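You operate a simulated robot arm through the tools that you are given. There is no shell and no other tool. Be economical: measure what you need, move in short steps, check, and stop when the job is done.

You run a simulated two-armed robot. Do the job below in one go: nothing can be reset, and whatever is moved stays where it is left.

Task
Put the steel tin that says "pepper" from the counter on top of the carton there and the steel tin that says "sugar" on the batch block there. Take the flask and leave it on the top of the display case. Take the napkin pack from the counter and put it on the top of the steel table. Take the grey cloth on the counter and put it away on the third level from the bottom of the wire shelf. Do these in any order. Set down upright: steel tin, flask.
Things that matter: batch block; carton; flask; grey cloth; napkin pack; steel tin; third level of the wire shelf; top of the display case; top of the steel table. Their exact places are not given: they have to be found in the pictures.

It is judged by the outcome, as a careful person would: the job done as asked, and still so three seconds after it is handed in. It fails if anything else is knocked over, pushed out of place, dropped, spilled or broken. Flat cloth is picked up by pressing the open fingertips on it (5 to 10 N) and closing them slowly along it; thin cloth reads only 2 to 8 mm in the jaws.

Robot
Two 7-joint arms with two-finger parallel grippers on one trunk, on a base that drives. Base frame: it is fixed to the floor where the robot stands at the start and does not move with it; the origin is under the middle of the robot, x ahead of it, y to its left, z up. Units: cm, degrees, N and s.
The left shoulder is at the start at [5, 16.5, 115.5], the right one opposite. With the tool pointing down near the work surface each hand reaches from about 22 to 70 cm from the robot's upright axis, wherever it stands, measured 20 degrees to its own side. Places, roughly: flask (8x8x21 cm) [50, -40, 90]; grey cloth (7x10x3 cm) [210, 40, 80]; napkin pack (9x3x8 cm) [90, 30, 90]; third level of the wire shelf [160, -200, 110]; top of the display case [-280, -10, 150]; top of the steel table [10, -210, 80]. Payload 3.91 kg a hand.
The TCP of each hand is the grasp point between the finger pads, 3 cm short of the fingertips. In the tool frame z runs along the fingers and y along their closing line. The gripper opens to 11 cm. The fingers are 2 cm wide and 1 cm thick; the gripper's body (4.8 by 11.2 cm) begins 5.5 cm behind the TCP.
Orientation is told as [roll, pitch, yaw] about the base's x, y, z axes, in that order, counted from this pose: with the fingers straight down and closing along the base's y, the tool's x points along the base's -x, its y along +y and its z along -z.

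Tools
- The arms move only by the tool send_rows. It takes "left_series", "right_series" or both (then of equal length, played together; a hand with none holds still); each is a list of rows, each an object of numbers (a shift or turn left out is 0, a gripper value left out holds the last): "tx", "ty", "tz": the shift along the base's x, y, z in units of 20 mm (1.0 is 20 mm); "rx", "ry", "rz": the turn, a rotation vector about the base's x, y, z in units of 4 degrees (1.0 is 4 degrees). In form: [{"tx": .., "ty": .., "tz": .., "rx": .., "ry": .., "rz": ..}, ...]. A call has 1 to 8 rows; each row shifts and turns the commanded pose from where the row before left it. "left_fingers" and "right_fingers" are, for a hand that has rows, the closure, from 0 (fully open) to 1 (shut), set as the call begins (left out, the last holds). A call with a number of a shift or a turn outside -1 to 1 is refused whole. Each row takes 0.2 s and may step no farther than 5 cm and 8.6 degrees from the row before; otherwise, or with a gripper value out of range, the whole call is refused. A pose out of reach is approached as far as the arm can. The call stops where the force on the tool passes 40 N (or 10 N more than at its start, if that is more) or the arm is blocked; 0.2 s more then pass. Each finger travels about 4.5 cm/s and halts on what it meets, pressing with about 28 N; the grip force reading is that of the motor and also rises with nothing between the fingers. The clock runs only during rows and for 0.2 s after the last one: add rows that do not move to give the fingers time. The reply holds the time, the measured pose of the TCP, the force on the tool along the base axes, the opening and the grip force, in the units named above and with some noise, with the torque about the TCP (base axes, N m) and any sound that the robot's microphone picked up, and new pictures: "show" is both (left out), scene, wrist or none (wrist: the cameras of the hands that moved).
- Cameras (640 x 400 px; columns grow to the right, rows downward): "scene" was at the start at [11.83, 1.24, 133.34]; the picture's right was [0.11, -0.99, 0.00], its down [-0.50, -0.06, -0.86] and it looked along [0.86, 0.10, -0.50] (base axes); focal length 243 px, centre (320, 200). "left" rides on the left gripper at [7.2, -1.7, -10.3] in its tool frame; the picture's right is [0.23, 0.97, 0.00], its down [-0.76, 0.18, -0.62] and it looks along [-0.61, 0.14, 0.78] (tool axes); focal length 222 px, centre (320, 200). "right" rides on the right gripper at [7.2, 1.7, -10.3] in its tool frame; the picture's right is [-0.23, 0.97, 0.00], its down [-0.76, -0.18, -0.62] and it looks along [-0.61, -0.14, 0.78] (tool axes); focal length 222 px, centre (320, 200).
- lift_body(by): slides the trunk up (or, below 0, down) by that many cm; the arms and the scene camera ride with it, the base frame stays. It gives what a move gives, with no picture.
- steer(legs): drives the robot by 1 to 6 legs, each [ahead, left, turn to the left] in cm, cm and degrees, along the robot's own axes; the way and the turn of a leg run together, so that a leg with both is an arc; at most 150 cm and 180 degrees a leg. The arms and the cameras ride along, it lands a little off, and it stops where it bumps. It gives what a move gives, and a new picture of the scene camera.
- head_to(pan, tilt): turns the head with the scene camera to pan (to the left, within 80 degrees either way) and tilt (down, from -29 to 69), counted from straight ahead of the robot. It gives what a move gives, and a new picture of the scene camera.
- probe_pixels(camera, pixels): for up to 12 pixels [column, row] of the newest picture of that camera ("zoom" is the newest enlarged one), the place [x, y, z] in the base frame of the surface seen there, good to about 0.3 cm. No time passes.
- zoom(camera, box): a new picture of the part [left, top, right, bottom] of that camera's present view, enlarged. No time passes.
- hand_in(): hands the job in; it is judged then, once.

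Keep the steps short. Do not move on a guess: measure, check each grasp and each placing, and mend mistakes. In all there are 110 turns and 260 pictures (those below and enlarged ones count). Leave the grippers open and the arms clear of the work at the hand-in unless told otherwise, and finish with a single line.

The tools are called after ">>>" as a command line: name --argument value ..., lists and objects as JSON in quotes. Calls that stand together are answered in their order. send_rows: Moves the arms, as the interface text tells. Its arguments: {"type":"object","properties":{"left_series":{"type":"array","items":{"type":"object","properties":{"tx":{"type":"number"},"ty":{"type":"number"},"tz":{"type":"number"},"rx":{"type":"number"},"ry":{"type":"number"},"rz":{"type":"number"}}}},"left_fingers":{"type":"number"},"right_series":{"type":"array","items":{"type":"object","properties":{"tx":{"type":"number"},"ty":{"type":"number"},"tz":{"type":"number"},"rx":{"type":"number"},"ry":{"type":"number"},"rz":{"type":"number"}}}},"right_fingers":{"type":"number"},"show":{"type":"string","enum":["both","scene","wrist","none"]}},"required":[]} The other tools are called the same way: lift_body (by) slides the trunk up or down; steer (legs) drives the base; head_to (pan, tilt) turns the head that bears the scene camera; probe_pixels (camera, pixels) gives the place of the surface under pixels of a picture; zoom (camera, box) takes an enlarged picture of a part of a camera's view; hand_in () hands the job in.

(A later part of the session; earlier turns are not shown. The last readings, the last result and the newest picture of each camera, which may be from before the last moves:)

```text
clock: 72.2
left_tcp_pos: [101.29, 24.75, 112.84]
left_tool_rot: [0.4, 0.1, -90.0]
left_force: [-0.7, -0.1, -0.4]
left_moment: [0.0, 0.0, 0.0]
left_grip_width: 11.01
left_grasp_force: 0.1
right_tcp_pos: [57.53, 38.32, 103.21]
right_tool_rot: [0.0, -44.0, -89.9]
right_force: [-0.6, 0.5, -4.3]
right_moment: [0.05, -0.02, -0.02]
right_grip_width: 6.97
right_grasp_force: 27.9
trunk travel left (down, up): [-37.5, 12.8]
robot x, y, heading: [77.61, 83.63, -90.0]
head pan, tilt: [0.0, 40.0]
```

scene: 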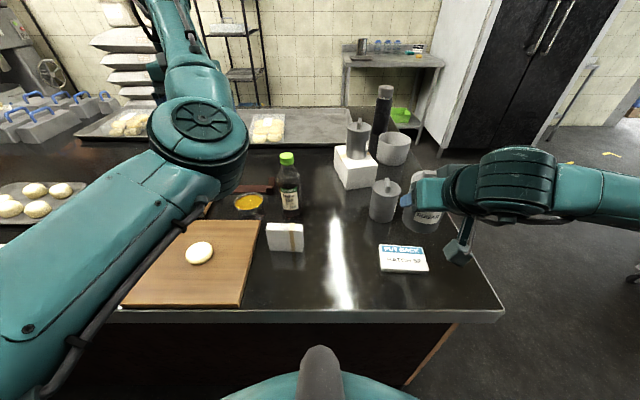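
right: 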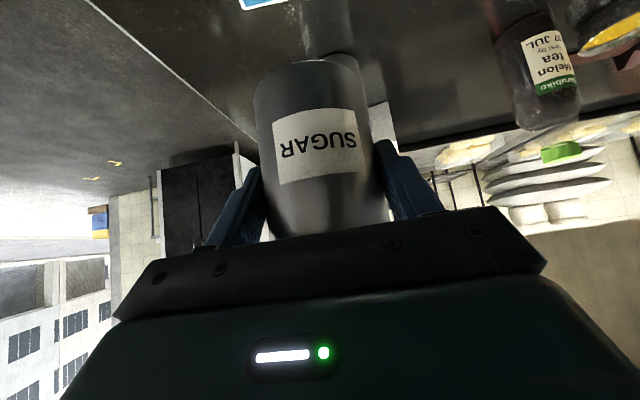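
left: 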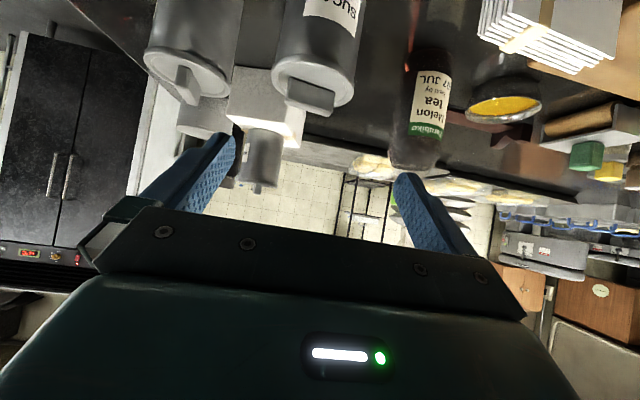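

I'll shift +0.4 cm in x and lower to just above the block.

>>> send_rows --right_series '[{"tx": 0.2, "tz": -1}, {"tz": -1}, {"tz": -1}, {"tz": -1}, {"tz": -1}, {"tz": -0.5}]' --show "both"

>>> zoom --camera "right" --box '[180, 0, 460, 175]'

```text
clock: 73.5
left_tcp_pos: [101.31, 24.76, 112.85]
left_tool_rot: [0.5, 0.1, -90.0]
left_force: [-0.8, 0.8, -0.1]
left_moment: [0.01, -0.01, -0.01]
left_grip_width: 11.0
left_grasp_force: 0.0
right_tcp_pos: [58.36, 38.44, 92.02]
right_tool_rot: [0.1, -44.0, -89.9]
right_force: [0.2, 1.0, -4.6]
right_moment: [0.03, -0.02, 0.01]
right_grip_width: 6.96
right_grasp_force: 28.5
trunk travel left (down, up): [-37.5, 12.8]
robot x, y, heading: [77.8, 83.45, -89.8]
head pan, tilt: [0.0, 40.0]
```

scene: 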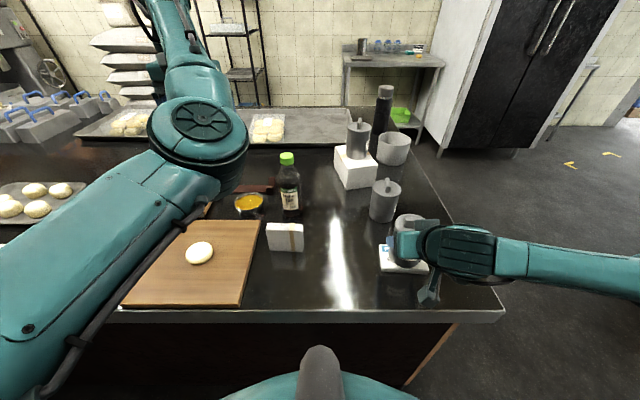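
right: 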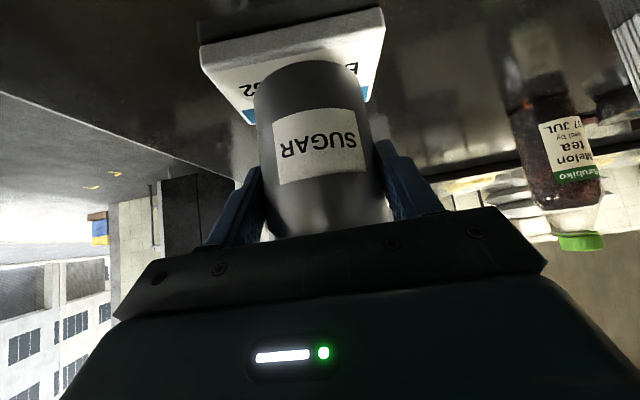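

```text
2.29 times, centred on (320, 88) of right
```

zoom: 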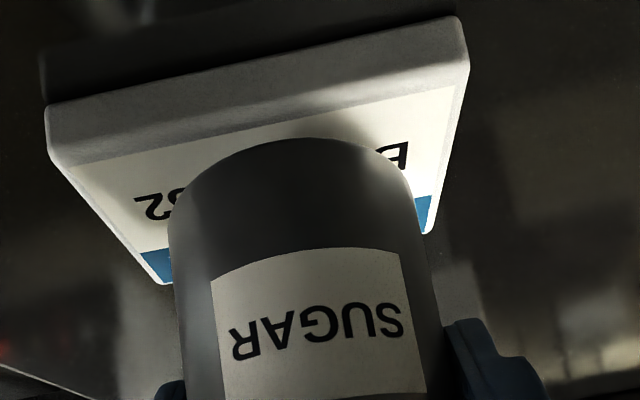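

The tin is centred over the block. I'll lower the last centimetre gently.

>>> send_rows --right_series '[{"tz": -0.25}, {"tz": -0.15}, {"tz": -0.1}, {"tz": -0.1}, {"tz": -0.08}]' --show "wrist"

```text
clock: 74.8
left_tcp_pos: [101.4, 24.79, 112.93]
left_tool_rot: [0.5, 0.2, -90.0]
left_force: [0.2, 0.1, 0.2]
left_moment: [0.03, 0.0, 0.0]
left_grip_width: 11.0
left_grasp_force: 0.1
right_tcp_pos: [58.39, 38.45, 91.03]
right_tool_rot: [0.0, -44.3, -90.0]
right_force: [-2.3, 2.4, 8.8]
right_moment: [0.32, -0.05, 0.06]
right_grip_width: 6.97
right_grasp_force: 27.6
trunk travel left (down, up): [-37.5, 12.8]
robot x, y, heading: [77.67, 83.71, -90.3]
head pan, tilt: [0.0, 40.0]
```

right: 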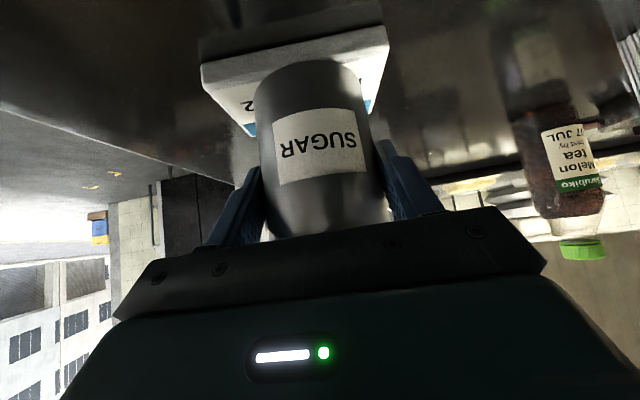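

Touched down with about 13 N. I'll open and back out along the finger line.

>>> send_rows --right_series '[{}, {}, {}, {"ty": 0.54, "tz": 0.54}, {"ty": 0.8, "tz": 0.8}, {"ty": 0.8, "tz": 0.8}, {"ty": 0.8, "tz": 0.8}, {"ty": 0.4, "tz": 1}]' --right_fingers 0 --show "both"

>>> zoom --camera "right" --box '[180, 0, 460, 175]'

```text
clock: 76.5
left_tcp_pos: [101.31, 24.64, 112.73]
left_tool_rot: [0.5, 0.0, -90.1]
left_force: [0.2, -0.2, 1.0]
left_moment: [0.0, 0.01, -0.01]
left_grip_width: 10.99
left_grasp_force: 0.0
right_tcp_pos: [58.92, 43.31, 98.44]
right_tool_rot: [0.0, -43.9, -90.0]
right_force: [0.1, 0.2, 0.4]
right_moment: [0.02, -0.02, 0.0]
right_grip_width: 10.98
right_grasp_force: 0.1
right hand out of reach, approached as far as the arm can: row 7, 8
trunk travel left (down, up): [-37.5, 12.8]
robot x, y, heading: [77.23, 83.35, -90.0]
head pan, tilt: [0.0, 40.0]
```

scene: 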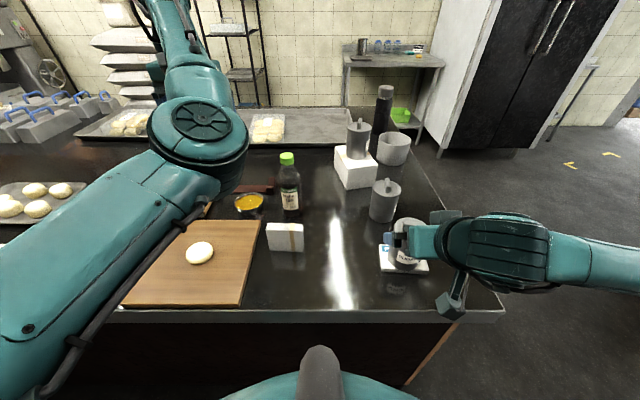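
right: 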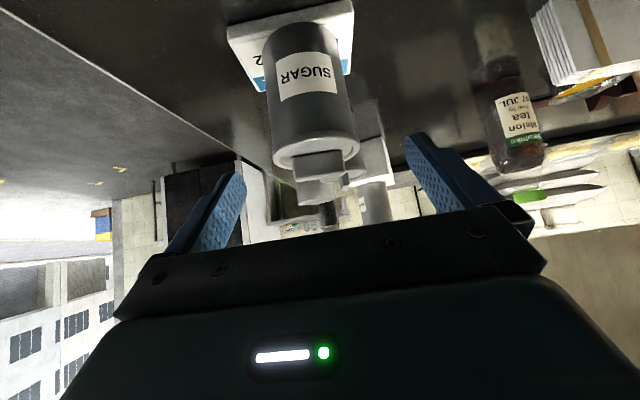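

```text
2.29 times, centred on (320, 88) of right
```

zoom: 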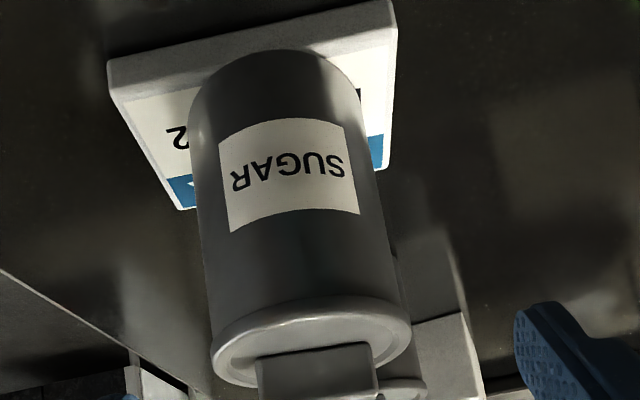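

SUGAR stands upright on the block. Next, the right hand rises and straightens up while the left hand turns 90° and moves above the napkin pack (x 81.7–90, y 31–34).

>>> send_rows --right_series '[{"tz": 0.7, "rx": 1}, {"tz": 0.7, "rx": 1}, {"tz": 0.7, "rx": 1}, {"tz": 0.7, "rx": 1}, {"tz": 0.7, "rx": 1}, {"tz": 0.7, "rx": 1}, {"tz": 0.7, "rx": 1}, {"tz": 0.7, "rx": 1}]' --left_series '[{"rz": 0.98, "tx": -0.33, "ty": 0.17}, {"rz": 0.98, "tx": -0.33, "ty": 0.17}, {"rz": 0.98, "tx": -0.33, "ty": 0.17}, {"rz": 0.98, "tx": -0.33, "ty": 0.17}, {"rz": 0.98, "tx": -0.33, "ty": 0.17}, {"rz": 0.98, "tx": -0.33, "ty": 0.17}, {"rz": 0.98, "tx": -0.33, "ty": 0.17}, {"rz": 0.98, "tx": -0.33, "ty": 0.17}]' --show "none"

>>> send_rows --right_series '[{"rx": 1, "tx": -0.5}, {"rx": 1, "tx": -0.5}, {"rx": 1, "tx": -0.5}, {"tx": -0.5, "tz": 0.5}, {"tx": -0.5, "tz": 0.5}, {"tz": 0.5}, {"tz": 0.5}, {}]' --left_series '[{"rz": 0.98, "tx": -0.33, "ty": 0.17}, {"rz": 0.98, "tx": -0.33, "ty": 0.17}, {"rz": 0.98, "tx": -0.33, "ty": 0.17}, {"rz": 0.98, "tx": -0.33, "ty": 0.17}, {"rz": 0.98, "tx": -0.33, "ty": 0.17}, {"rz": 0.98, "tx": -0.33, "ty": 0.17}, {"rz": 0.98, "tx": -0.33, "ty": 0.17}, {"rz": 0.98, "tx": -0.33, "ty": 0.17}]' --show "none"

>>> send_rows --left_series '[{"rz": 0.98, "tx": -0.33, "ty": 0.17}, {"rz": 0.98, "tx": -0.33, "ty": 0.17}, {"rz": 0.98, "tx": -0.33, "ty": 0.17}, {"rz": 0.98, "tx": -0.33, "ty": 0.17}, {"rz": 0.98, "tx": -0.33, "ty": 0.17}, {"rz": 0.98, "tx": -0.33, "ty": 0.17}, {"rz": 0.98, "tx": -0.33, "ty": 0.17}]' --show "both"

```text
clock: 78.3
left_tcp_pos: [97.35, 23.43, 113.68]
left_tool_rot: [0.4, 0.2, -58.6]
left_force: [-0.4, -0.5, -0.1]
left_moment: [0.01, -0.01, -0.01]
left_grip_width: 11.01
left_grasp_force: 0.1
left hand out of reach, approached as far as the arm can: row 1, 2, 3, 4, 5, 6, 7, 8
right_tcp_pos: [58.78, 43.09, 109.6]
right_tool_rot: [0.0, -11.9, -90.0]
right_force: [0.3, -0.5, -0.9]
right_moment: [0.0, -0.01, -0.01]
right_grip_width: 11.0
right_grasp_force: 0.1
trunk travel left (down, up): [-37.5, 12.8]
robot x, y, heading: [77.52, 83.25, -89.9]
head pan, tilt: [0.0, 40.0]
```

```text
clock: 80.2
left_tcp_pos: [93.03, 22.66, 114.34]
left_tool_rot: [0.4, 0.1, -27.1]
left_force: [0.4, 0.2, 0.1]
left_moment: [-0.02, 0.03, 0.02]
left_grip_width: 10.98
left_grasp_force: 0.1
left hand out of reach, approached as far as the arm can: row 1, 2, 3, 4, 5, 6, 7, 8
right_tcp_pos: [53.9, 43.28, 113.49]
right_tool_rot: [0.1, 0.0, -90.0]
right_force: [0.4, -0.2, -0.4]
right_moment: [-0.06, 0.0, 0.0]
right_grip_width: 11.01
right_grasp_force: 0.0
trunk travel left (down, up): [-37.5, 12.8]
robot x, y, heading: [77.88, 83.31, -89.9]
head pan, tilt: [0.0, 40.0]
```

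```text
clock: 81.8
left_tcp_pos: [88.41, 22.76, 114.75]
left_tool_rot: [0.5, 0.1, 0.2]
left_force: [-0.4, 0.7, 1.1]
left_moment: [0.02, 0.0, 0.01]
left_grip_width: 11.01
left_grasp_force: 0.1
left hand out of reach, approached as far as the arm can: row 1, 2, 3, 4, 6, 7
right_tcp_pos: [53.78, 43.24, 113.51]
right_tool_rot: [0.0, 0.0, -90.0]
right_force: [-0.4, 0.0, 0.3]
right_moment: [0.01, 0.02, 0.03]
right_grip_width: 11.03
right_grasp_force: 0.1
trunk travel left (down, up): [-37.5, 12.8]
robot x, y, heading: [77.64, 83.61, -89.7]
head pan, tilt: [0.0, 40.0]
```

scene: 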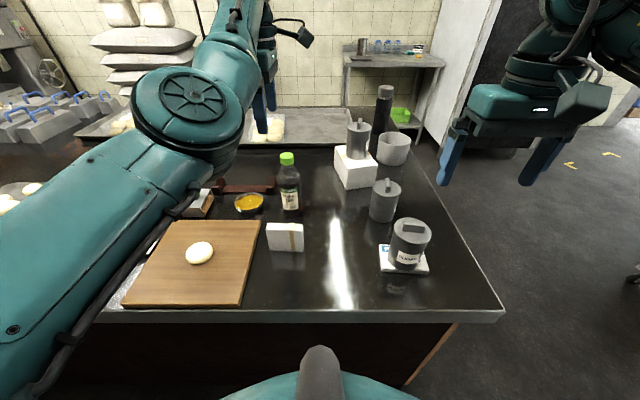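
left: 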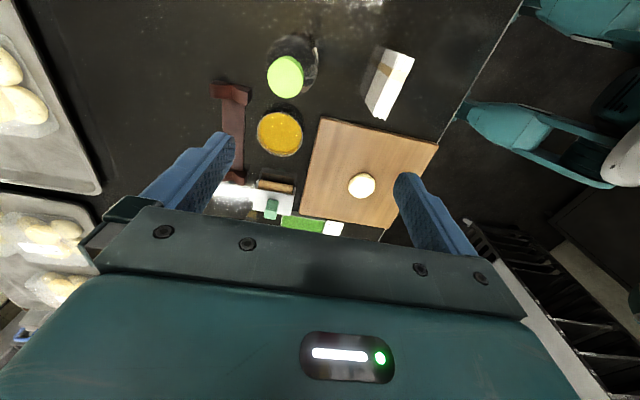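

The left arm can't fold closer, so I'll back the robot 10 cm, which puts the hand right over the pack. I'll also measure the pack in the left picture.

>>> probe_pixels --camera "left" --pixels '[[378, 50], [410, 60], [382, 110], [372, 98], [400, 70], [390, 90], [285, 75]]'

>>> steer --legs '[[-10, 0, 0]]'

>>> zoom --camera "left" --box '[220, 20, 460, 170]'

```text
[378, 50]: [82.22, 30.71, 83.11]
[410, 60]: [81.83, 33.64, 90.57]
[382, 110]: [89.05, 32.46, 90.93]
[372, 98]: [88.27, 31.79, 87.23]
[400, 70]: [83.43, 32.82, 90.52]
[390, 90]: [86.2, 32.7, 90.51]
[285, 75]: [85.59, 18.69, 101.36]
```

```text
clock: 82.9
left_tcp_pos: [88.46, 32.71, 114.84]
left_tool_rot: [0.6, 0.1, 0.2]
left_force: [0.4, 0.7, 1.2]
left_moment: [-0.01, -0.01, -0.02]
left_grip_width: 11.04
left_grasp_force: 0.0
right_tcp_pos: [53.84, 53.25, 113.53]
right_tool_rot: [0.0, -0.1, -90.0]
right_force: [0.2, -0.2, 0.0]
right_moment: [-0.04, -0.01, -0.01]
right_grip_width: 11.01
right_grasp_force: 0.0
trunk travel left (down, up): [-37.5, 12.8]
robot x, y, heading: [77.71, 93.77, -89.9]
head pan, tilt: [0.0, 40.0]
```

scene: 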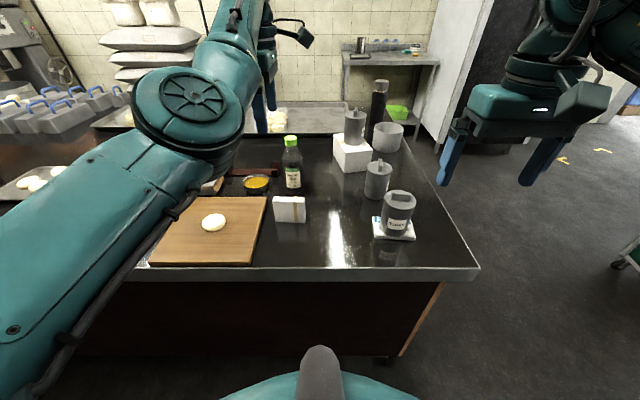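

```text
2.67 times, centred on (340, 95) of left
```

zoom: 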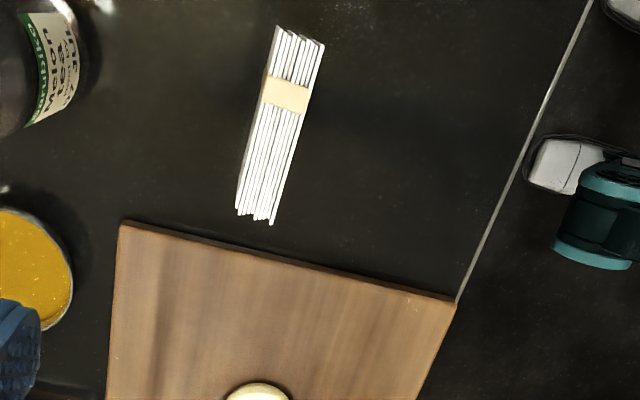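

The pack lies nearly along x below the hand. I'll probe it in this enlarged view.

>>> probe_pixels --camera "zoom" --pixels '[[300, 38], [255, 210], [285, 95], [265, 95], [305, 100], [242, 205], [272, 215], [265, 150], [120, 225], [290, 262]]'

>>> send_rows --left_series '[{"tz": -1, "tx": -0.4}, {"tz": -1, "tx": -0.4}, {"tz": -1, "tx": -0.4}, {"tz": -1}, {"tz": -1}, {"tz": -1}, {"tz": -1}]' --show "wrist"

```text
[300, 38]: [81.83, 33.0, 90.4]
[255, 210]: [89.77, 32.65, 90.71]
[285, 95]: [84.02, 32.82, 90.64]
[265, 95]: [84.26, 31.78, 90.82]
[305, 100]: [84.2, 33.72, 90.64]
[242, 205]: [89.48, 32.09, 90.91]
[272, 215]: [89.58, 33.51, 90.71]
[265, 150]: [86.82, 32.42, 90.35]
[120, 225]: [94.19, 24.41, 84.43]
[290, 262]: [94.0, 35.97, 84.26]
```

```text
clock: 84.5
left_tcp_pos: [88.91, 31.56, 102.67]
left_tool_rot: [0.4, 0.1, 0.2]
left_force: [0.4, 0.2, 0.7]
left_moment: [0.01, 0.02, 0.02]
left_grip_width: 11.01
left_grasp_force: 0.1
left hand out of reach, approached as far as the arm can: row 1, 2, 4
right_tcp_pos: [53.87, 53.14, 113.53]
right_tool_rot: [0.0, 0.0, -89.9]
right_force: [0.9, 0.7, 1.1]
right_moment: [0.0, -0.01, 0.0]
right_grip_width: 10.98
right_grasp_force: 0.1
trunk travel left (down, up): [-37.5, 12.8]
robot x, y, heading: [77.34, 93.62, -89.8]
head pan, tilt: [0.0, 40.0]
```

left: 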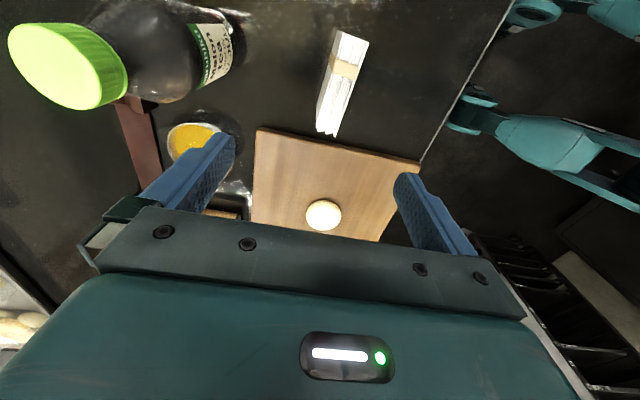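

The left arm is stuck in an awkward fold here, so the right hand will take the pack. I raise the left hand out of the way, turn the right hand by 90°, and shift the robot left 16 cm and ahead 6 cm.

>>> send_rows --left_series '[{"tz": 1}, {"tz": 1}, {"tz": 1}, {"tz": 1}, {"tz": 1, "tx": 0.5}, {"tz": 1, "tx": 0.5}, {"tx": 0.5}, {"tx": 0.5}]' --right_series '[{"rz": -0.98}, {"rz": -0.98}, {"rz": -0.98}, {"rz": -0.98}, {"rz": -0.98}, {"rz": -0.98}, {"rz": -0.98}, {"rz": -0.98}]' --show "none"

>>> send_rows --right_series '[{"rz": -0.98}, {"rz": -0.98}, {"rz": -0.98}, {"rz": -0.98}, {"rz": -0.98}, {"rz": -0.98}, {"rz": -0.98}, {"rz": -0.98}]' --show "none"

>>> send_rows --right_series '[{"rz": -0.98}, {"rz": -0.98}, {"rz": -0.98}, {"rz": -0.98}, {"rz": -0.98}, {"rz": -0.98}, {"rz": -0.98}]' --show "none"

>>> steer --legs '[[0, 16, 0], [6, 0, 0]]'

```text
clock: 86.3
left_tcp_pos: [92.93, 31.73, 114.66]
left_tool_rot: [0.5, 0.0, 0.2]
left_force: [0.0, -0.5, -1.2]
left_moment: [0.01, -0.01, 0.02]
left_grip_width: 11.0
left_grasp_force: 0.1
right_tcp_pos: [53.74, 53.21, 113.47]
right_tool_rot: [-0.1, 0.0, -121.4]
right_force: [0.6, -0.6, -0.3]
right_moment: [0.02, 0.01, 0.0]
right_grip_width: 11.0
right_grasp_force: 0.0
trunk travel left (down, up): [-37.5, 12.8]
robot x, y, heading: [77.59, 93.47, -90.0]
head pan, tilt: [0.0, 40.0]
```

```text
clock: 88.1
left_tcp_pos: [92.91, 31.88, 114.73]
left_tool_rot: [0.4, 0.0, 0.2]
left_force: [-0.4, -0.4, -0.7]
left_moment: [-0.01, 0.01, 0.01]
left_grip_width: 11.01
left_grasp_force: 0.0
right_tcp_pos: [53.82, 53.14, 113.47]
right_tool_rot: [0.0, 0.0, -152.8]
right_force: [0.0, -0.6, -0.4]
right_moment: [0.0, 0.0, 0.04]
right_grip_width: 11.02
right_grasp_force: 0.0
trunk travel left (down, up): [-37.5, 12.8]
robot x, y, heading: [77.51, 93.3, -90.1]
head pan, tilt: [0.0, 40.0]
```

```text
clock: 89.7
left_tcp_pos: [92.85, 31.84, 114.69]
left_tool_rot: [0.4, 0.2, 0.1]
left_force: [0.0, -0.1, 0.0]
left_moment: [-0.04, 0.01, -0.04]
left_grip_width: 11.01
left_grasp_force: 0.0
right_tcp_pos: [53.75, 53.24, 113.62]
right_tool_rot: [0.1, 0.0, 179.8]
right_force: [-0.6, 0.6, -0.9]
right_moment: [-0.01, -0.02, -0.01]
right_grip_width: 11.0
right_grasp_force: 0.0
trunk travel left (down, up): [-37.5, 12.8]
robot x, y, heading: [77.91, 93.73, -90.0]
head pan, tilt: [0.0, 40.0]
```

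```text
clock: 91.7
left_tcp_pos: [108.57, 25.54, 114.73]
left_tool_rot: [0.6, 0.1, 0.3]
left_force: [0.7, -0.2, -0.2]
left_moment: [-0.02, -0.02, 0.01]
left_grip_width: 10.99
left_grasp_force: 0.1
right_tcp_pos: [69.46, 47.1, 113.58]
right_tool_rot: [0.0, -0.1, 179.8]
right_force: [0.6, 0.1, -0.4]
right_moment: [0.0, 0.0, -0.01]
right_grip_width: 10.98
right_grasp_force: 0.1
trunk travel left (down, up): [-37.5, 12.8]
robot x, y, heading: [93.26, 87.34, -90.0]
head pan, tilt: [0.0, 40.0]
```

scene: 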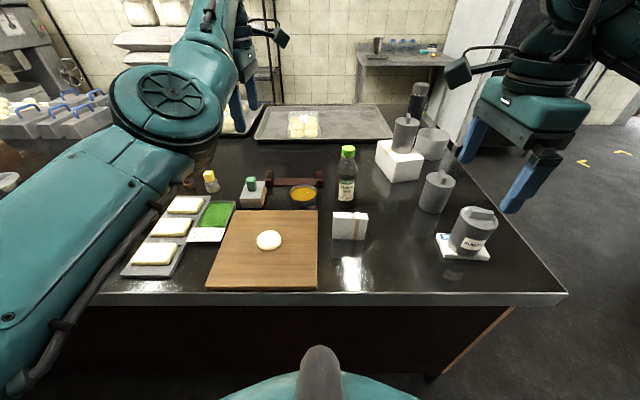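

Right hand is turned, closing along y. I'll move it above the pack (85.8, 32.7) and partway down.

>>> send_rows --right_series '[{"tx": 1, "ty": -0.9}, {"tx": 1, "ty": -0.9}, {"tx": 1, "ty": -0.9}, {"tx": 1, "ty": -0.9}, {"tx": 1, "ty": -0.9}, {"tx": 1, "ty": -0.9}, {"tx": 1, "ty": -0.9}, {"tx": 1, "ty": -0.9}]' --show "none"

>>> send_rows --right_series '[{"tz": -1, "tx": 0.15}, {"tz": -1}, {"tz": -1}, {"tz": -1}, {"tz": -1}, {"tz": -1}]' --show "both"

>>> zoom --camera "right" --box '[200, 20, 440, 170]'

```text
clock: 93.5
left_tcp_pos: [108.58, 25.65, 114.67]
left_tool_rot: [0.5, 0.2, 0.2]
left_force: [0.5, -0.7, 0.4]
left_moment: [0.02, -0.01, 0.02]
left_grip_width: 11.0
left_grasp_force: 0.1
right_tcp_pos: [85.54, 32.63, 113.66]
right_tool_rot: [0.1, 0.0, 179.8]
right_force: [-0.1, 0.4, -0.2]
right_moment: [0.0, -0.03, -0.01]
right_grip_width: 10.99
right_grasp_force: 0.1
trunk travel left (down, up): [-37.5, 12.8]
robot x, y, heading: [93.47, 87.68, -90.0]
head pan, tilt: [0.0, 40.0]
```

```text
clock: 94.9
left_tcp_pos: [108.62, 25.57, 114.66]
left_tool_rot: [0.5, 0.2, 0.2]
left_force: [0.2, 0.2, 0.0]
left_moment: [-0.02, 0.02, 0.01]
left_grip_width: 11.0
left_grasp_force: 0.1
right_tcp_pos: [85.96, 32.52, 101.78]
right_tool_rot: [0.1, 0.0, 180.0]
right_force: [-0.5, 0.4, 0.5]
right_moment: [0.02, -0.02, 0.03]
right_grip_width: 11.01
right_grasp_force: 0.1
trunk travel left (down, up): [-37.5, 12.8]
robot x, y, heading: [93.34, 87.46, -90.1]
head pan, tilt: [0.0, 40.0]
```

scene: 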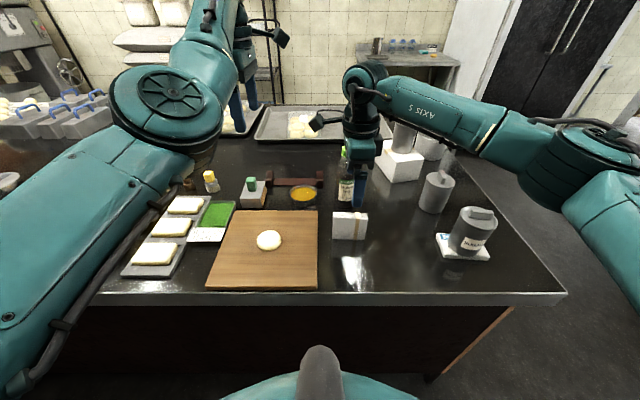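
right: 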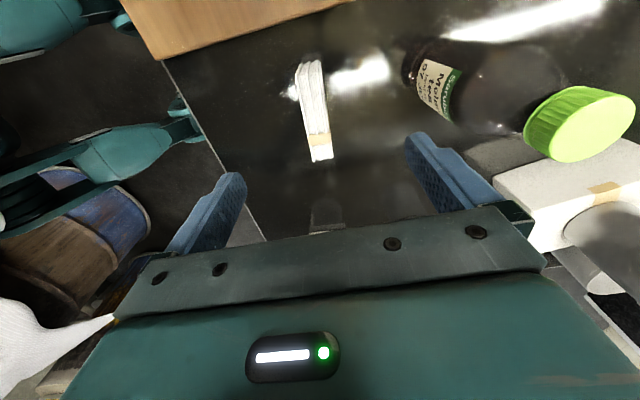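

```text
2.67 times, centred on (320, 95) of right
```

zoom: 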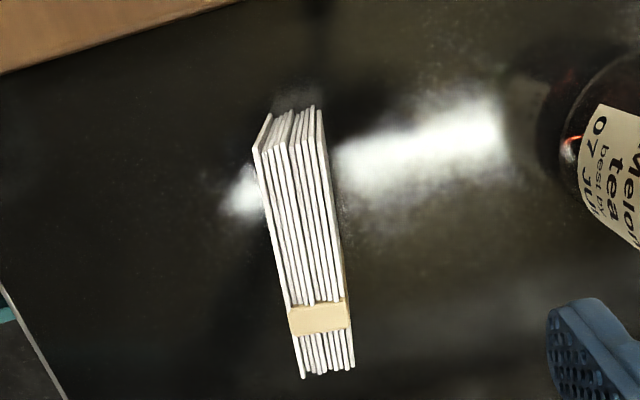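

The pack is centred between the fingers and the bottle is clear of them. I'll descend to z≈88, close, and lift.

>>> send_rows --right_series '[{"tz": -1}, {"tz": -1}, {"tz": -1}, {"tz": -1}, {"tz": -1}, {"tz": -1}, {"tz": -0.9}]' --show "wrist"

>>> send_rows --right_series '[{}, {}, {}, {}, {}, {}, {}, {}]' --right_fingers 1 --show "none"

>>> send_rows --right_series '[{"tz": 0.4}, {"tz": 1}, {"tz": 1}, {"tz": 1}, {"tz": 1}, {"tz": 1}, {"tz": 1}, {"tz": 1}]' --show "both"

```text
clock: 96.5
left_tcp_pos: [108.51, 25.67, 114.58]
left_tool_rot: [0.5, 0.0, 0.2]
left_force: [-0.9, -0.1, -0.5]
left_moment: [-0.04, 0.03, -0.01]
left_grip_width: 10.98
left_grasp_force: 0.1
right_tcp_pos: [85.88, 32.76, 87.61]
right_tool_rot: [0.0, 0.0, 179.9]
right_force: [-0.2, 0.8, -0.2]
right_moment: [-0.01, 0.0, 0.0]
right_grip_width: 10.97
right_grasp_force: 0.1
trunk travel left (down, up): [-37.5, 12.8]
robot x, y, heading: [93.33, 87.18, -89.9]
head pan, tilt: [0.0, 40.0]
```

right: 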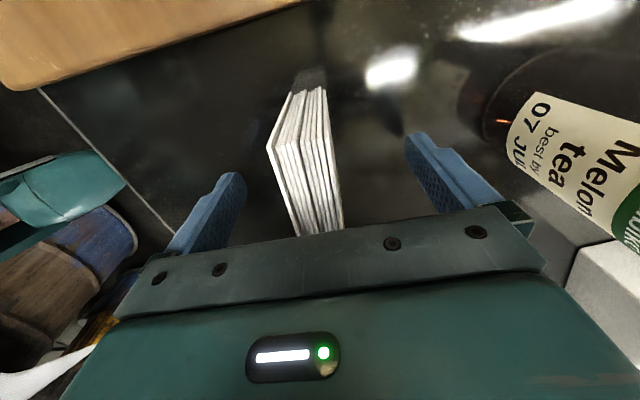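

```text
clock: 98.3
left_tcp_pos: [108.49, 25.78, 114.65]
left_tool_rot: [0.5, 0.0, 0.3]
left_force: [0.5, 0.1, -0.6]
left_moment: [-0.02, -0.03, -0.01]
left_grip_width: 11.01
left_grasp_force: 0.2
right_tcp_pos: [85.91, 32.65, 87.72]
right_tool_rot: [0.0, 0.0, 179.9]
right_force: [0.1, -0.3, 0.2]
right_moment: [0.0, -0.02, 0.02]
right_grip_width: 2.23
right_grasp_force: 27.8
trunk travel left (down, up): [-37.5, 12.8]
robot x, y, heading: [93.44, 87.64, -89.8]
head pan, tilt: [0.0, 40.0]
```

```text
clock: 100.1
left_tcp_pos: [108.55, 25.74, 114.59]
left_tool_rot: [0.6, 0.2, 0.2]
left_force: [-0.1, 0.0, -0.5]
left_moment: [-0.02, -0.01, -0.01]
left_grip_width: 11.01
left_grasp_force: 0.1
right_tcp_pos: [85.76, 32.77, 102.73]
right_tool_rot: [0.0, 0.0, 179.9]
right_force: [0.0, 0.5, -0.1]
right_moment: [0.04, 0.01, -0.02]
right_grip_width: 2.21
right_grasp_force: 27.9
trunk travel left (down, up): [-37.5, 12.8]
robot x, y, heading: [93.64, 87.47, -89.9]
head pan, tilt: [0.0, 40.0]
```

scene: 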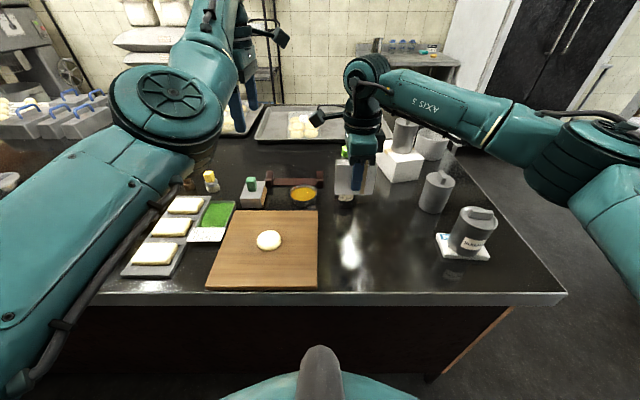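
right: 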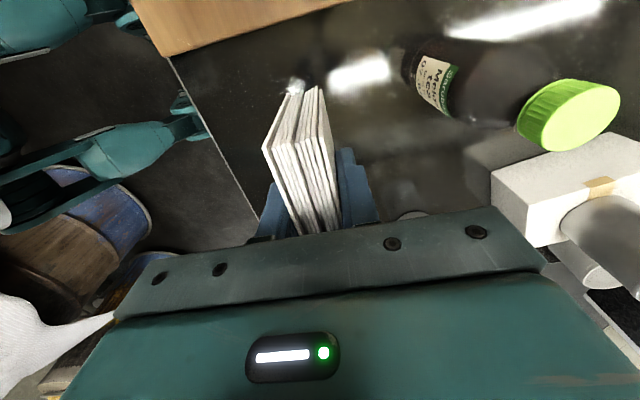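

Pack held (2.2 cm, 28 N), upright. I'll pull the right hand in and high, and turn the left hand back to its starting attitude, drawing it back and outward.

>>> send_rows --right_series '[{"tz": 1}, {"tz": 1}, {"tz": 1}, {"tz": 1, "ty": 0.8, "tx": -0.8}, {"tz": 0.5, "ty": 0.8, "tx": -0.8}, {"ty": 0.8, "tx": -0.8}, {"ty": 0.8, "tx": -0.8}, {"ty": 0.8, "tx": -0.8}]' --left_series '[{"rz": -0.98, "tx": 0.5}, {"rz": -0.98, "tx": 0.5}, {"rz": -0.98, "tx": 0.5}, {"rz": -0.98, "tx": 0.5}, {"rz": -0.98, "tx": 0.5}, {"rz": -0.98, "tx": 0.5}, {"rz": -0.98, "tx": 0.5}, {"rz": -0.98, "tx": 0.5}]' --show "none"

>>> send_rows --left_series '[{"rz": -0.98, "tx": 0.5, "ty": 0.5}, {"rz": -0.98, "tx": 0.5, "ty": 0.5}, {"rz": -0.98, "tx": 0.5, "ty": 0.5}, {"rz": -0.98, "ty": 0.5}, {"rz": -0.98, "ty": 0.5}, {"rz": -0.98, "ty": 0.5}, {"rz": -0.98, "ty": 0.5}, {"rz": -0.98, "ty": 0.5}]' --show "none"

>>> send_rows --left_series '[{"rz": -0.98, "ty": 0.8}, {"rz": -0.98, "ty": 0.8}, {"rz": -0.98, "ty": 0.8}, {"rz": -0.98, "ty": 0.8}, {"rz": -0.98, "ty": 0.8}, {"rz": -0.98, "ty": 0.8}, {"rz": -0.98, "ty": 0.8}]' --show "none"

>>> head_to --pan 50 --tilt 25

```text
clock: 101.9
left_tcp_pos: [116.56, 25.74, 114.55]
left_tool_rot: [0.6, 0.1, -31.1]
left_force: [-0.2, 0.3, 0.0]
left_moment: [0.0, -0.02, -0.04]
left_grip_width: 11.01
left_grasp_force: 0.0
right_tcp_pos: [77.94, 40.8, 111.58]
right_tool_rot: [0.1, 0.0, 179.9]
right_force: [0.6, -0.6, -0.2]
right_moment: [0.01, 0.01, -0.01]
right_grip_width: 2.21
right_grasp_force: 27.8
trunk travel left (down, up): [-37.5, 12.8]
robot x, y, heading: [93.71, 87.52, -89.8]
head pan, tilt: [0.0, 40.0]
```

```text
clock: 103.7
left_tcp_pos: [124.58, 34.15, 114.35]
left_tool_rot: [0.4, 0.2, -62.5]
left_force: [0.1, 0.2, 0.4]
left_moment: [-0.01, 0.03, 0.03]
left_grip_width: 10.98
left_grasp_force: 0.0
left hand out of reach, approached as far as the arm can: row 5, 6, 7, 8
right_tcp_pos: [77.98, 40.55, 111.5]
right_tool_rot: [0.1, 0.1, 179.8]
right_force: [-0.6, 0.1, -0.3]
right_moment: [0.02, -0.02, 0.01]
right_grip_width: 2.23
right_grasp_force: 28.2
trunk travel left (down, up): [-37.5, 12.8]
robot x, y, heading: [93.41, 87.6, -90.1]
head pan, tilt: [0.0, 40.0]
```

```text
clock: 105.3
left_tcp_pos: [131.02, 43.74, 114.56]
left_tool_rot: [0.6, 0.0, -90.0]
left_force: [0.4, 0.5, -0.5]
left_moment: [0.04, -0.01, -0.01]
left_grip_width: 10.99
left_grasp_force: 0.1
left hand out of reach, approached as far as the arm can: row 1, 2, 3, 4, 5, 6, 7
right_tcp_pos: [77.89, 40.71, 111.51]
right_tool_rot: [0.1, 0.1, 179.9]
right_force: [-0.1, -0.5, -1.2]
right_moment: [0.0, 0.01, 0.01]
right_grip_width: 2.2
right_grasp_force: 27.6
trunk travel left (down, up): [-37.5, 12.8]
robot x, y, heading: [93.29, 87.12, -89.5]
head pan, tilt: [0.0, 40.0]
```

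```text
clock: 106.5
left_tcp_pos: [130.98, 43.84, 114.72]
left_tool_rot: [0.6, 0.1, -89.9]
left_force: [0.3, 0.9, 0.4]
left_moment: [0.0, 0.0, 0.01]
left_grip_width: 11.01
left_grasp_force: 0.1
right_tcp_pos: [77.96, 40.6, 111.55]
right_tool_rot: [-0.1, -0.1, 179.8]
right_force: [-0.9, -0.1, 0.0]
right_moment: [0.0, 0.02, -0.01]
right_grip_width: 2.2
right_grasp_force: 27.9
trunk travel left (down, up): [-37.5, 12.8]
robot x, y, heading: [93.06, 87.5, -89.8]
head pan, tilt: [50.0, 25.0]
```

scene: 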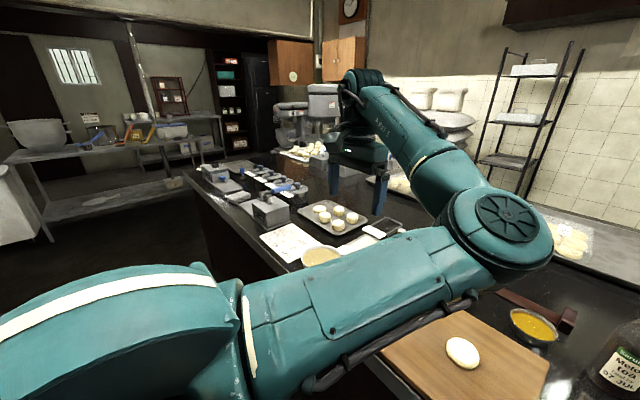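

I'll look for the grey cloth around (210, 40), near the far left end of the counter (around pixel 225,185).

>>> zoom --camera "scene" --box '[170, 130, 350, 242]'

>>> probe_pixels --camera "scene" --pixels '[[225, 185], [215, 172], [235, 197], [270, 210], [195, 185], [250, 175], [290, 185], [120, 235], [60, 210]]'

```text
3.56 times, centred on (260, 186) of scene
```

zoom: 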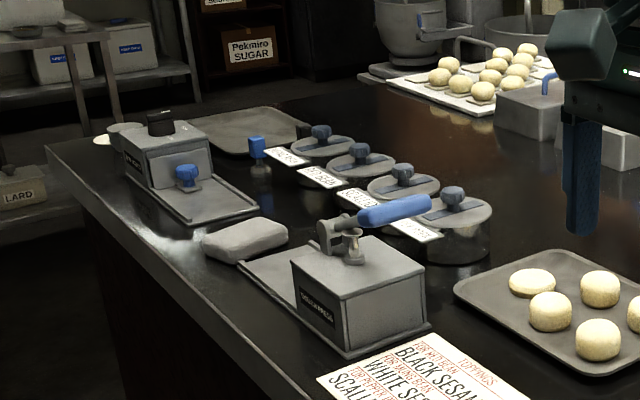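

```text
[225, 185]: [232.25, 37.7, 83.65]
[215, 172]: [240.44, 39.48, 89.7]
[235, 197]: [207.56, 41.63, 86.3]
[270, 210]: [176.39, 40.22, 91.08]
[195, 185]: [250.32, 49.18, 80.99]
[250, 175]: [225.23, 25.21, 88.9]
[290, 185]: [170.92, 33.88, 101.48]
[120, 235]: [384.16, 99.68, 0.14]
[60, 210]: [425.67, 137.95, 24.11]
```

The cloth is the grey lump at (207.6, 41.6, 86), between two presses. Before driving along the counter I'll check how low the left elbow hangs (the press lever is 101.5 high).

>>> probe_pixels --camera "scene" --pixels '[[510, 265], [470, 250], [540, 240], [400, 330], [330, 375], [300, 300], [460, 180], [505, 215]]'

>>> zoom --camera "left" --box '[0, 0, 640, 400]'

>>> zoom --camera "right" --box '[160, 60, 440, 240]'

```text
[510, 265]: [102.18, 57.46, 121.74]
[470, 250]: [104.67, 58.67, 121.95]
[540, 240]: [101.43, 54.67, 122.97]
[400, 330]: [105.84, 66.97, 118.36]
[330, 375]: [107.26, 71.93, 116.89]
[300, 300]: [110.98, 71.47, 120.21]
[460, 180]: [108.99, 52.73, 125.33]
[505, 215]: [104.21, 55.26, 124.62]
```

```text
1.00 times, centred on (320, 200) of left
```

zoom: 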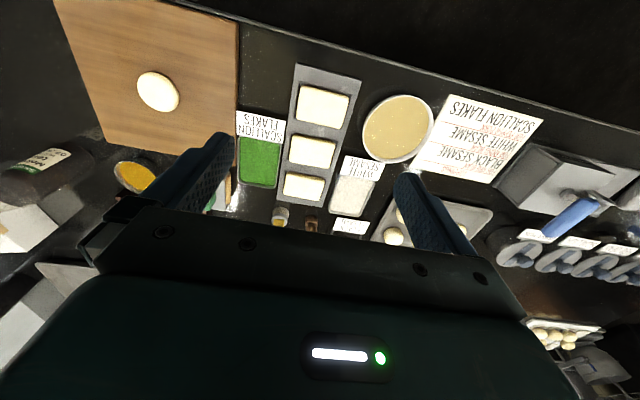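

```text
2.22 times, centred on (300, 150) of right
```

zoom: 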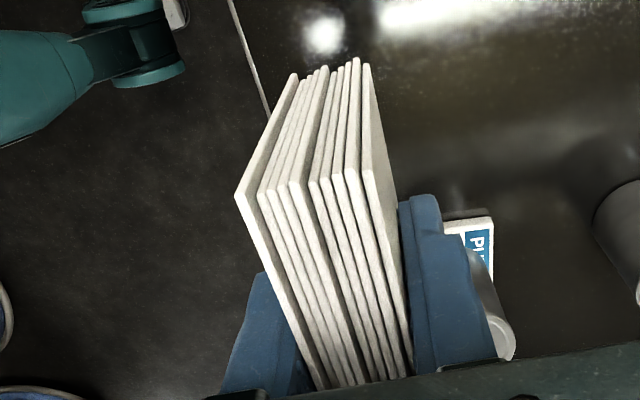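

Elbow is at z≈122, all clear. I'll strafe left 77 cm, which brings the left hand above the cloth.

>>> steer --legs '[[0, 77, 0]]'

>>> zoom --camera "left" --box '[0, 0, 640, 400]'

```text
clock: 110.6
left_tcp_pos: [209.19, 45.7, 114.68]
left_tool_rot: [0.7, 0.1, -88.5]
left_force: [0.3, -0.2, -0.1]
left_moment: [0.0, -0.01, 0.01]
left_grip_width: 11.0
left_grasp_force: 0.0
right_tcp_pos: [156.26, 41.28, 111.59]
right_tool_rot: [0.1, -0.1, -178.7]
right_force: [0.2, 0.0, 0.2]
right_moment: [0.0, 0.02, 0.02]
right_grip_width: 2.23
right_grasp_force: 27.3
trunk travel left (down, up): [-37.5, 12.8]
robot x, y, heading: [170.36, 88.11, -88.6]
head pan, tilt: [50.0, 25.0]
```

scene: 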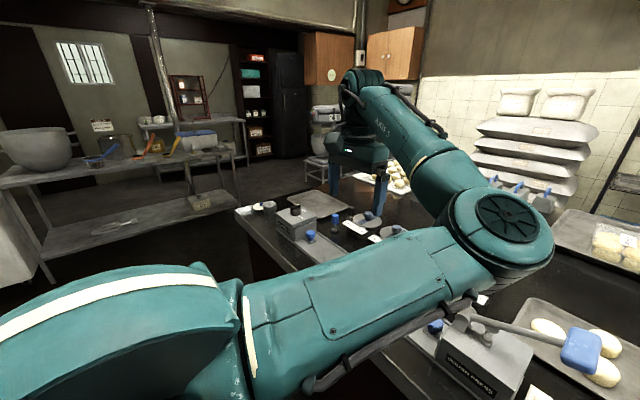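

```text
1.00 times, centred on (320, 200) of left
```

zoom: 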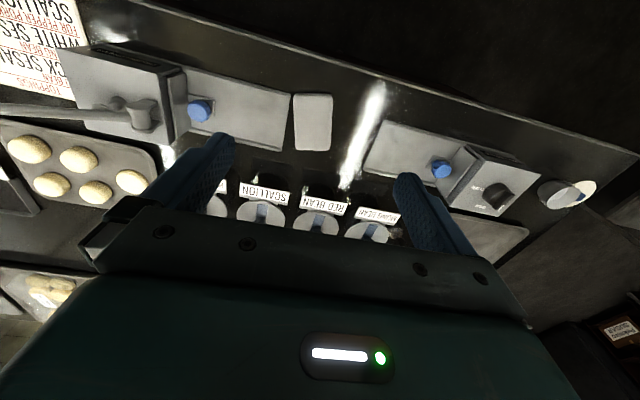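

The cloth is at (312,122), close to the left press's base plate. I'll measure.

>>> zoom --camera "left" --box '[240, 70, 400, 170]'

>>> probe_pixels --camera "left" --pixels '[[296, 122], [312, 122], [329, 122], [312, 97], [312, 148], [286, 122], [370, 150], [303, 110], [322, 135], [345, 150], [280, 145]]'

```text
4.00 times, centred on (320, 120) of left
```

zoom: 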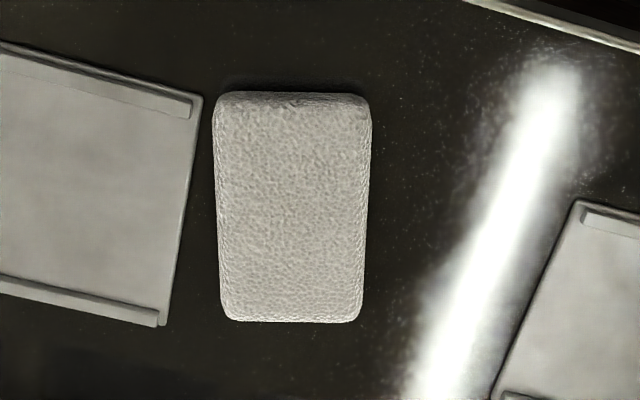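

```text
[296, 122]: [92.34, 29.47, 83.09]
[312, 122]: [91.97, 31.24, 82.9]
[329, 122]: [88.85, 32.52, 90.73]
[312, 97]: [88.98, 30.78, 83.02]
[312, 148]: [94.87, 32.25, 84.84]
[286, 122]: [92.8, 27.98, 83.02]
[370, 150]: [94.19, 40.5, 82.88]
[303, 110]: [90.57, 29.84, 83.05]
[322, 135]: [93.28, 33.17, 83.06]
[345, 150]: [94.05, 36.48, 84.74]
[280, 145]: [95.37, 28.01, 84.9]
```

Those values came from the older left picture, so I'll probe the enlarged one instead.

>>> probe_pixels --camera "zoom" --pixels '[[222, 200], [290, 205], [362, 200], [290, 105], [290, 312], [190, 190], [200, 110], [160, 310], [500, 390], [575, 215], [245, 270], [340, 130]]'

```text
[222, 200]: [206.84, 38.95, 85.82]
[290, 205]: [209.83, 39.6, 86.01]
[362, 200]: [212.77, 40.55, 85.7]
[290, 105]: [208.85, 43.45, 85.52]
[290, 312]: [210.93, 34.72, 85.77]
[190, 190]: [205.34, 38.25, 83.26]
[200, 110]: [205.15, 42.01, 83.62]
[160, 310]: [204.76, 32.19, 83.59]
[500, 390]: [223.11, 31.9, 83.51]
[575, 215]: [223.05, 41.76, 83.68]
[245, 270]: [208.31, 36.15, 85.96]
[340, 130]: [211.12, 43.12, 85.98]
```

The cloth's centre is (209.8, 39.2), top 86, about 6.3 cm wide and turned ~13°. I'll turn the hand +12°, move over it, narrow the jaws to ~8.6 cm, and descend partway.

>>> send_rows --left_series '[{"ty": -0.8, "rz": 1, "tx": 0.3}, {"ty": -0.8, "rz": 1}, {"ty": -0.8, "rz": 1}, {"ty": -0.8}, {"tz": -1}, {"tz": -1}, {"tz": -1}, {"tz": -1}]' --left_fingers 0.22 --show "none"

>>> send_rows --left_series '[{"tz": -1}, {"tz": -1}, {"tz": -1}, {"tz": -1}]' --show "both"

>>> zoom --camera "left" --box '[200, 60, 440, 210]'

```text
clock: 112.4
left_tcp_pos: [209.76, 39.4, 106.45]
left_tool_rot: [0.6, 0.0, -76.5]
left_force: [0.6, -1.1, 0.7]
left_moment: [-0.02, -0.03, -0.04]
left_grip_width: 8.59
left_grasp_force: 0.1
right_tcp_pos: [156.29, 41.28, 111.43]
right_tool_rot: [0.0, 0.0, -178.7]
right_force: [-0.7, 0.3, 0.0]
right_moment: [0.02, 0.01, 0.04]
right_grip_width: 2.21
right_grasp_force: 27.7
trunk travel left (down, up): [-37.5, 12.8]
robot x, y, heading: [170.69, 88.1, -88.5]
head pan, tilt: [50.0, 25.0]
```

```text
clock: 113.4
left_tcp_pos: [209.63, 39.28, 98.66]
left_tool_rot: [0.5, 0.1, -76.4]
left_force: [0.0, -0.1, -0.2]
left_moment: [-0.01, 0.01, 0.01]
left_grip_width: 8.61
left_grasp_force: 0.0
right_tcp_pos: [156.3, 41.41, 111.63]
right_tool_rot: [0.1, 0.0, -178.8]
right_force: [-0.8, 0.1, -0.1]
right_moment: [0.02, -0.01, -0.02]
right_grip_width: 2.24
right_grasp_force: 27.6
trunk travel left (down, up): [-37.5, 12.8]
robot x, y, heading: [171.13, 88.53, -88.3]
head pan, tilt: [50.0, 25.0]
```

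scene: 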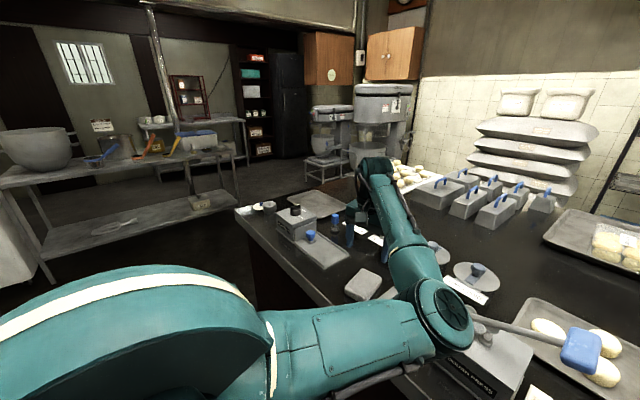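
left: 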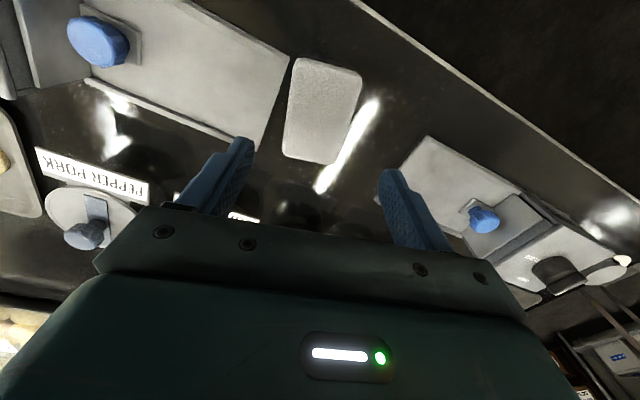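

```text
2.67 times, centred on (320, 135) of left
```

zoom: 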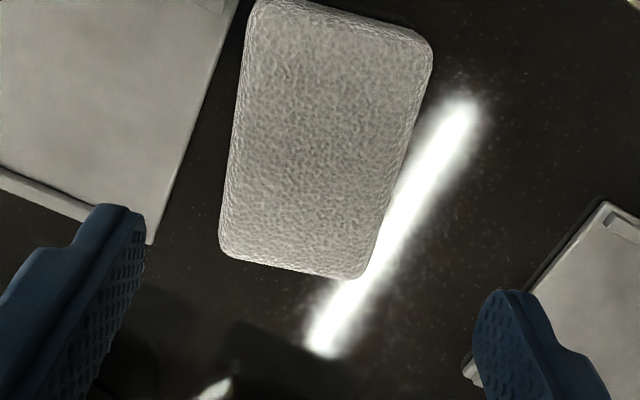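

The cloth now lines up with the fingers. The elbow has come down near the left press lever, so I'll measure that and the cloth before continuing.

>>> probe_pixels --camera "scene" --pixels '[[445, 345], [470, 320], [430, 300], [395, 365], [480, 335], [550, 335], [455, 300]]'

>>> probe_pixels --camera "zoom" --pixels '[[228, 160], [405, 180], [320, 130], [335, 15], [290, 262], [425, 60], [250, 10], [365, 270]]'

>>> head_to --pan 35 --tilt 50

```text
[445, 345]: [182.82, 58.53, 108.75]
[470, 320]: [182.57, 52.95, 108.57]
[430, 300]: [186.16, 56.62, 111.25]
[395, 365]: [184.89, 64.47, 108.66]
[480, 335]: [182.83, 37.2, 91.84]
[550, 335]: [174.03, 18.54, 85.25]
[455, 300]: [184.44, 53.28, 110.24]
```

```text
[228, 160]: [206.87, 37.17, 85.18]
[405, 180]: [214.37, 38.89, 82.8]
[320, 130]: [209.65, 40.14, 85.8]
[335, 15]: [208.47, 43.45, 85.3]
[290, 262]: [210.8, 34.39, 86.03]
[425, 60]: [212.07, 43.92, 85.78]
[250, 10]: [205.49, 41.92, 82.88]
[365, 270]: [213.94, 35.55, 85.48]
```

```text
clock: 114.3
left_tcp_pos: [209.6, 39.37, 98.58]
left_tool_rot: [0.6, 0.2, -76.5]
left_force: [0.5, 0.3, 0.4]
left_moment: [-0.01, -0.01, -0.04]
left_grip_width: 8.56
left_grasp_force: 0.0
right_tcp_pos: [156.23, 41.35, 111.58]
right_tool_rot: [0.0, 0.0, -178.7]
right_force: [0.4, 0.0, -0.3]
right_moment: [0.01, 0.0, 0.0]
right_grip_width: 2.22
right_grasp_force: 27.3
trunk travel left (down, up): [-37.5, 12.8]
robot x, y, heading: [170.59, 88.56, -88.6]
head pan, tilt: [35.0, 50.0]
```

scene: 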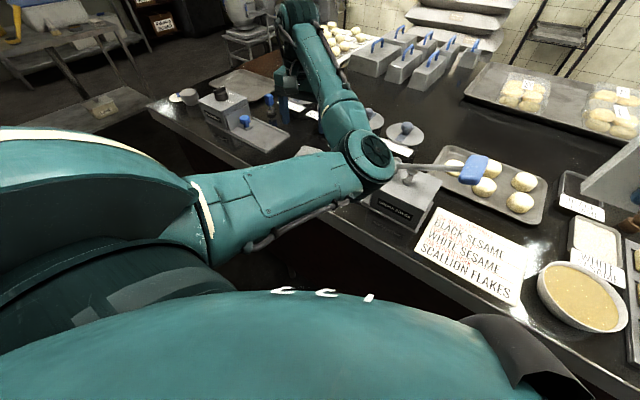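

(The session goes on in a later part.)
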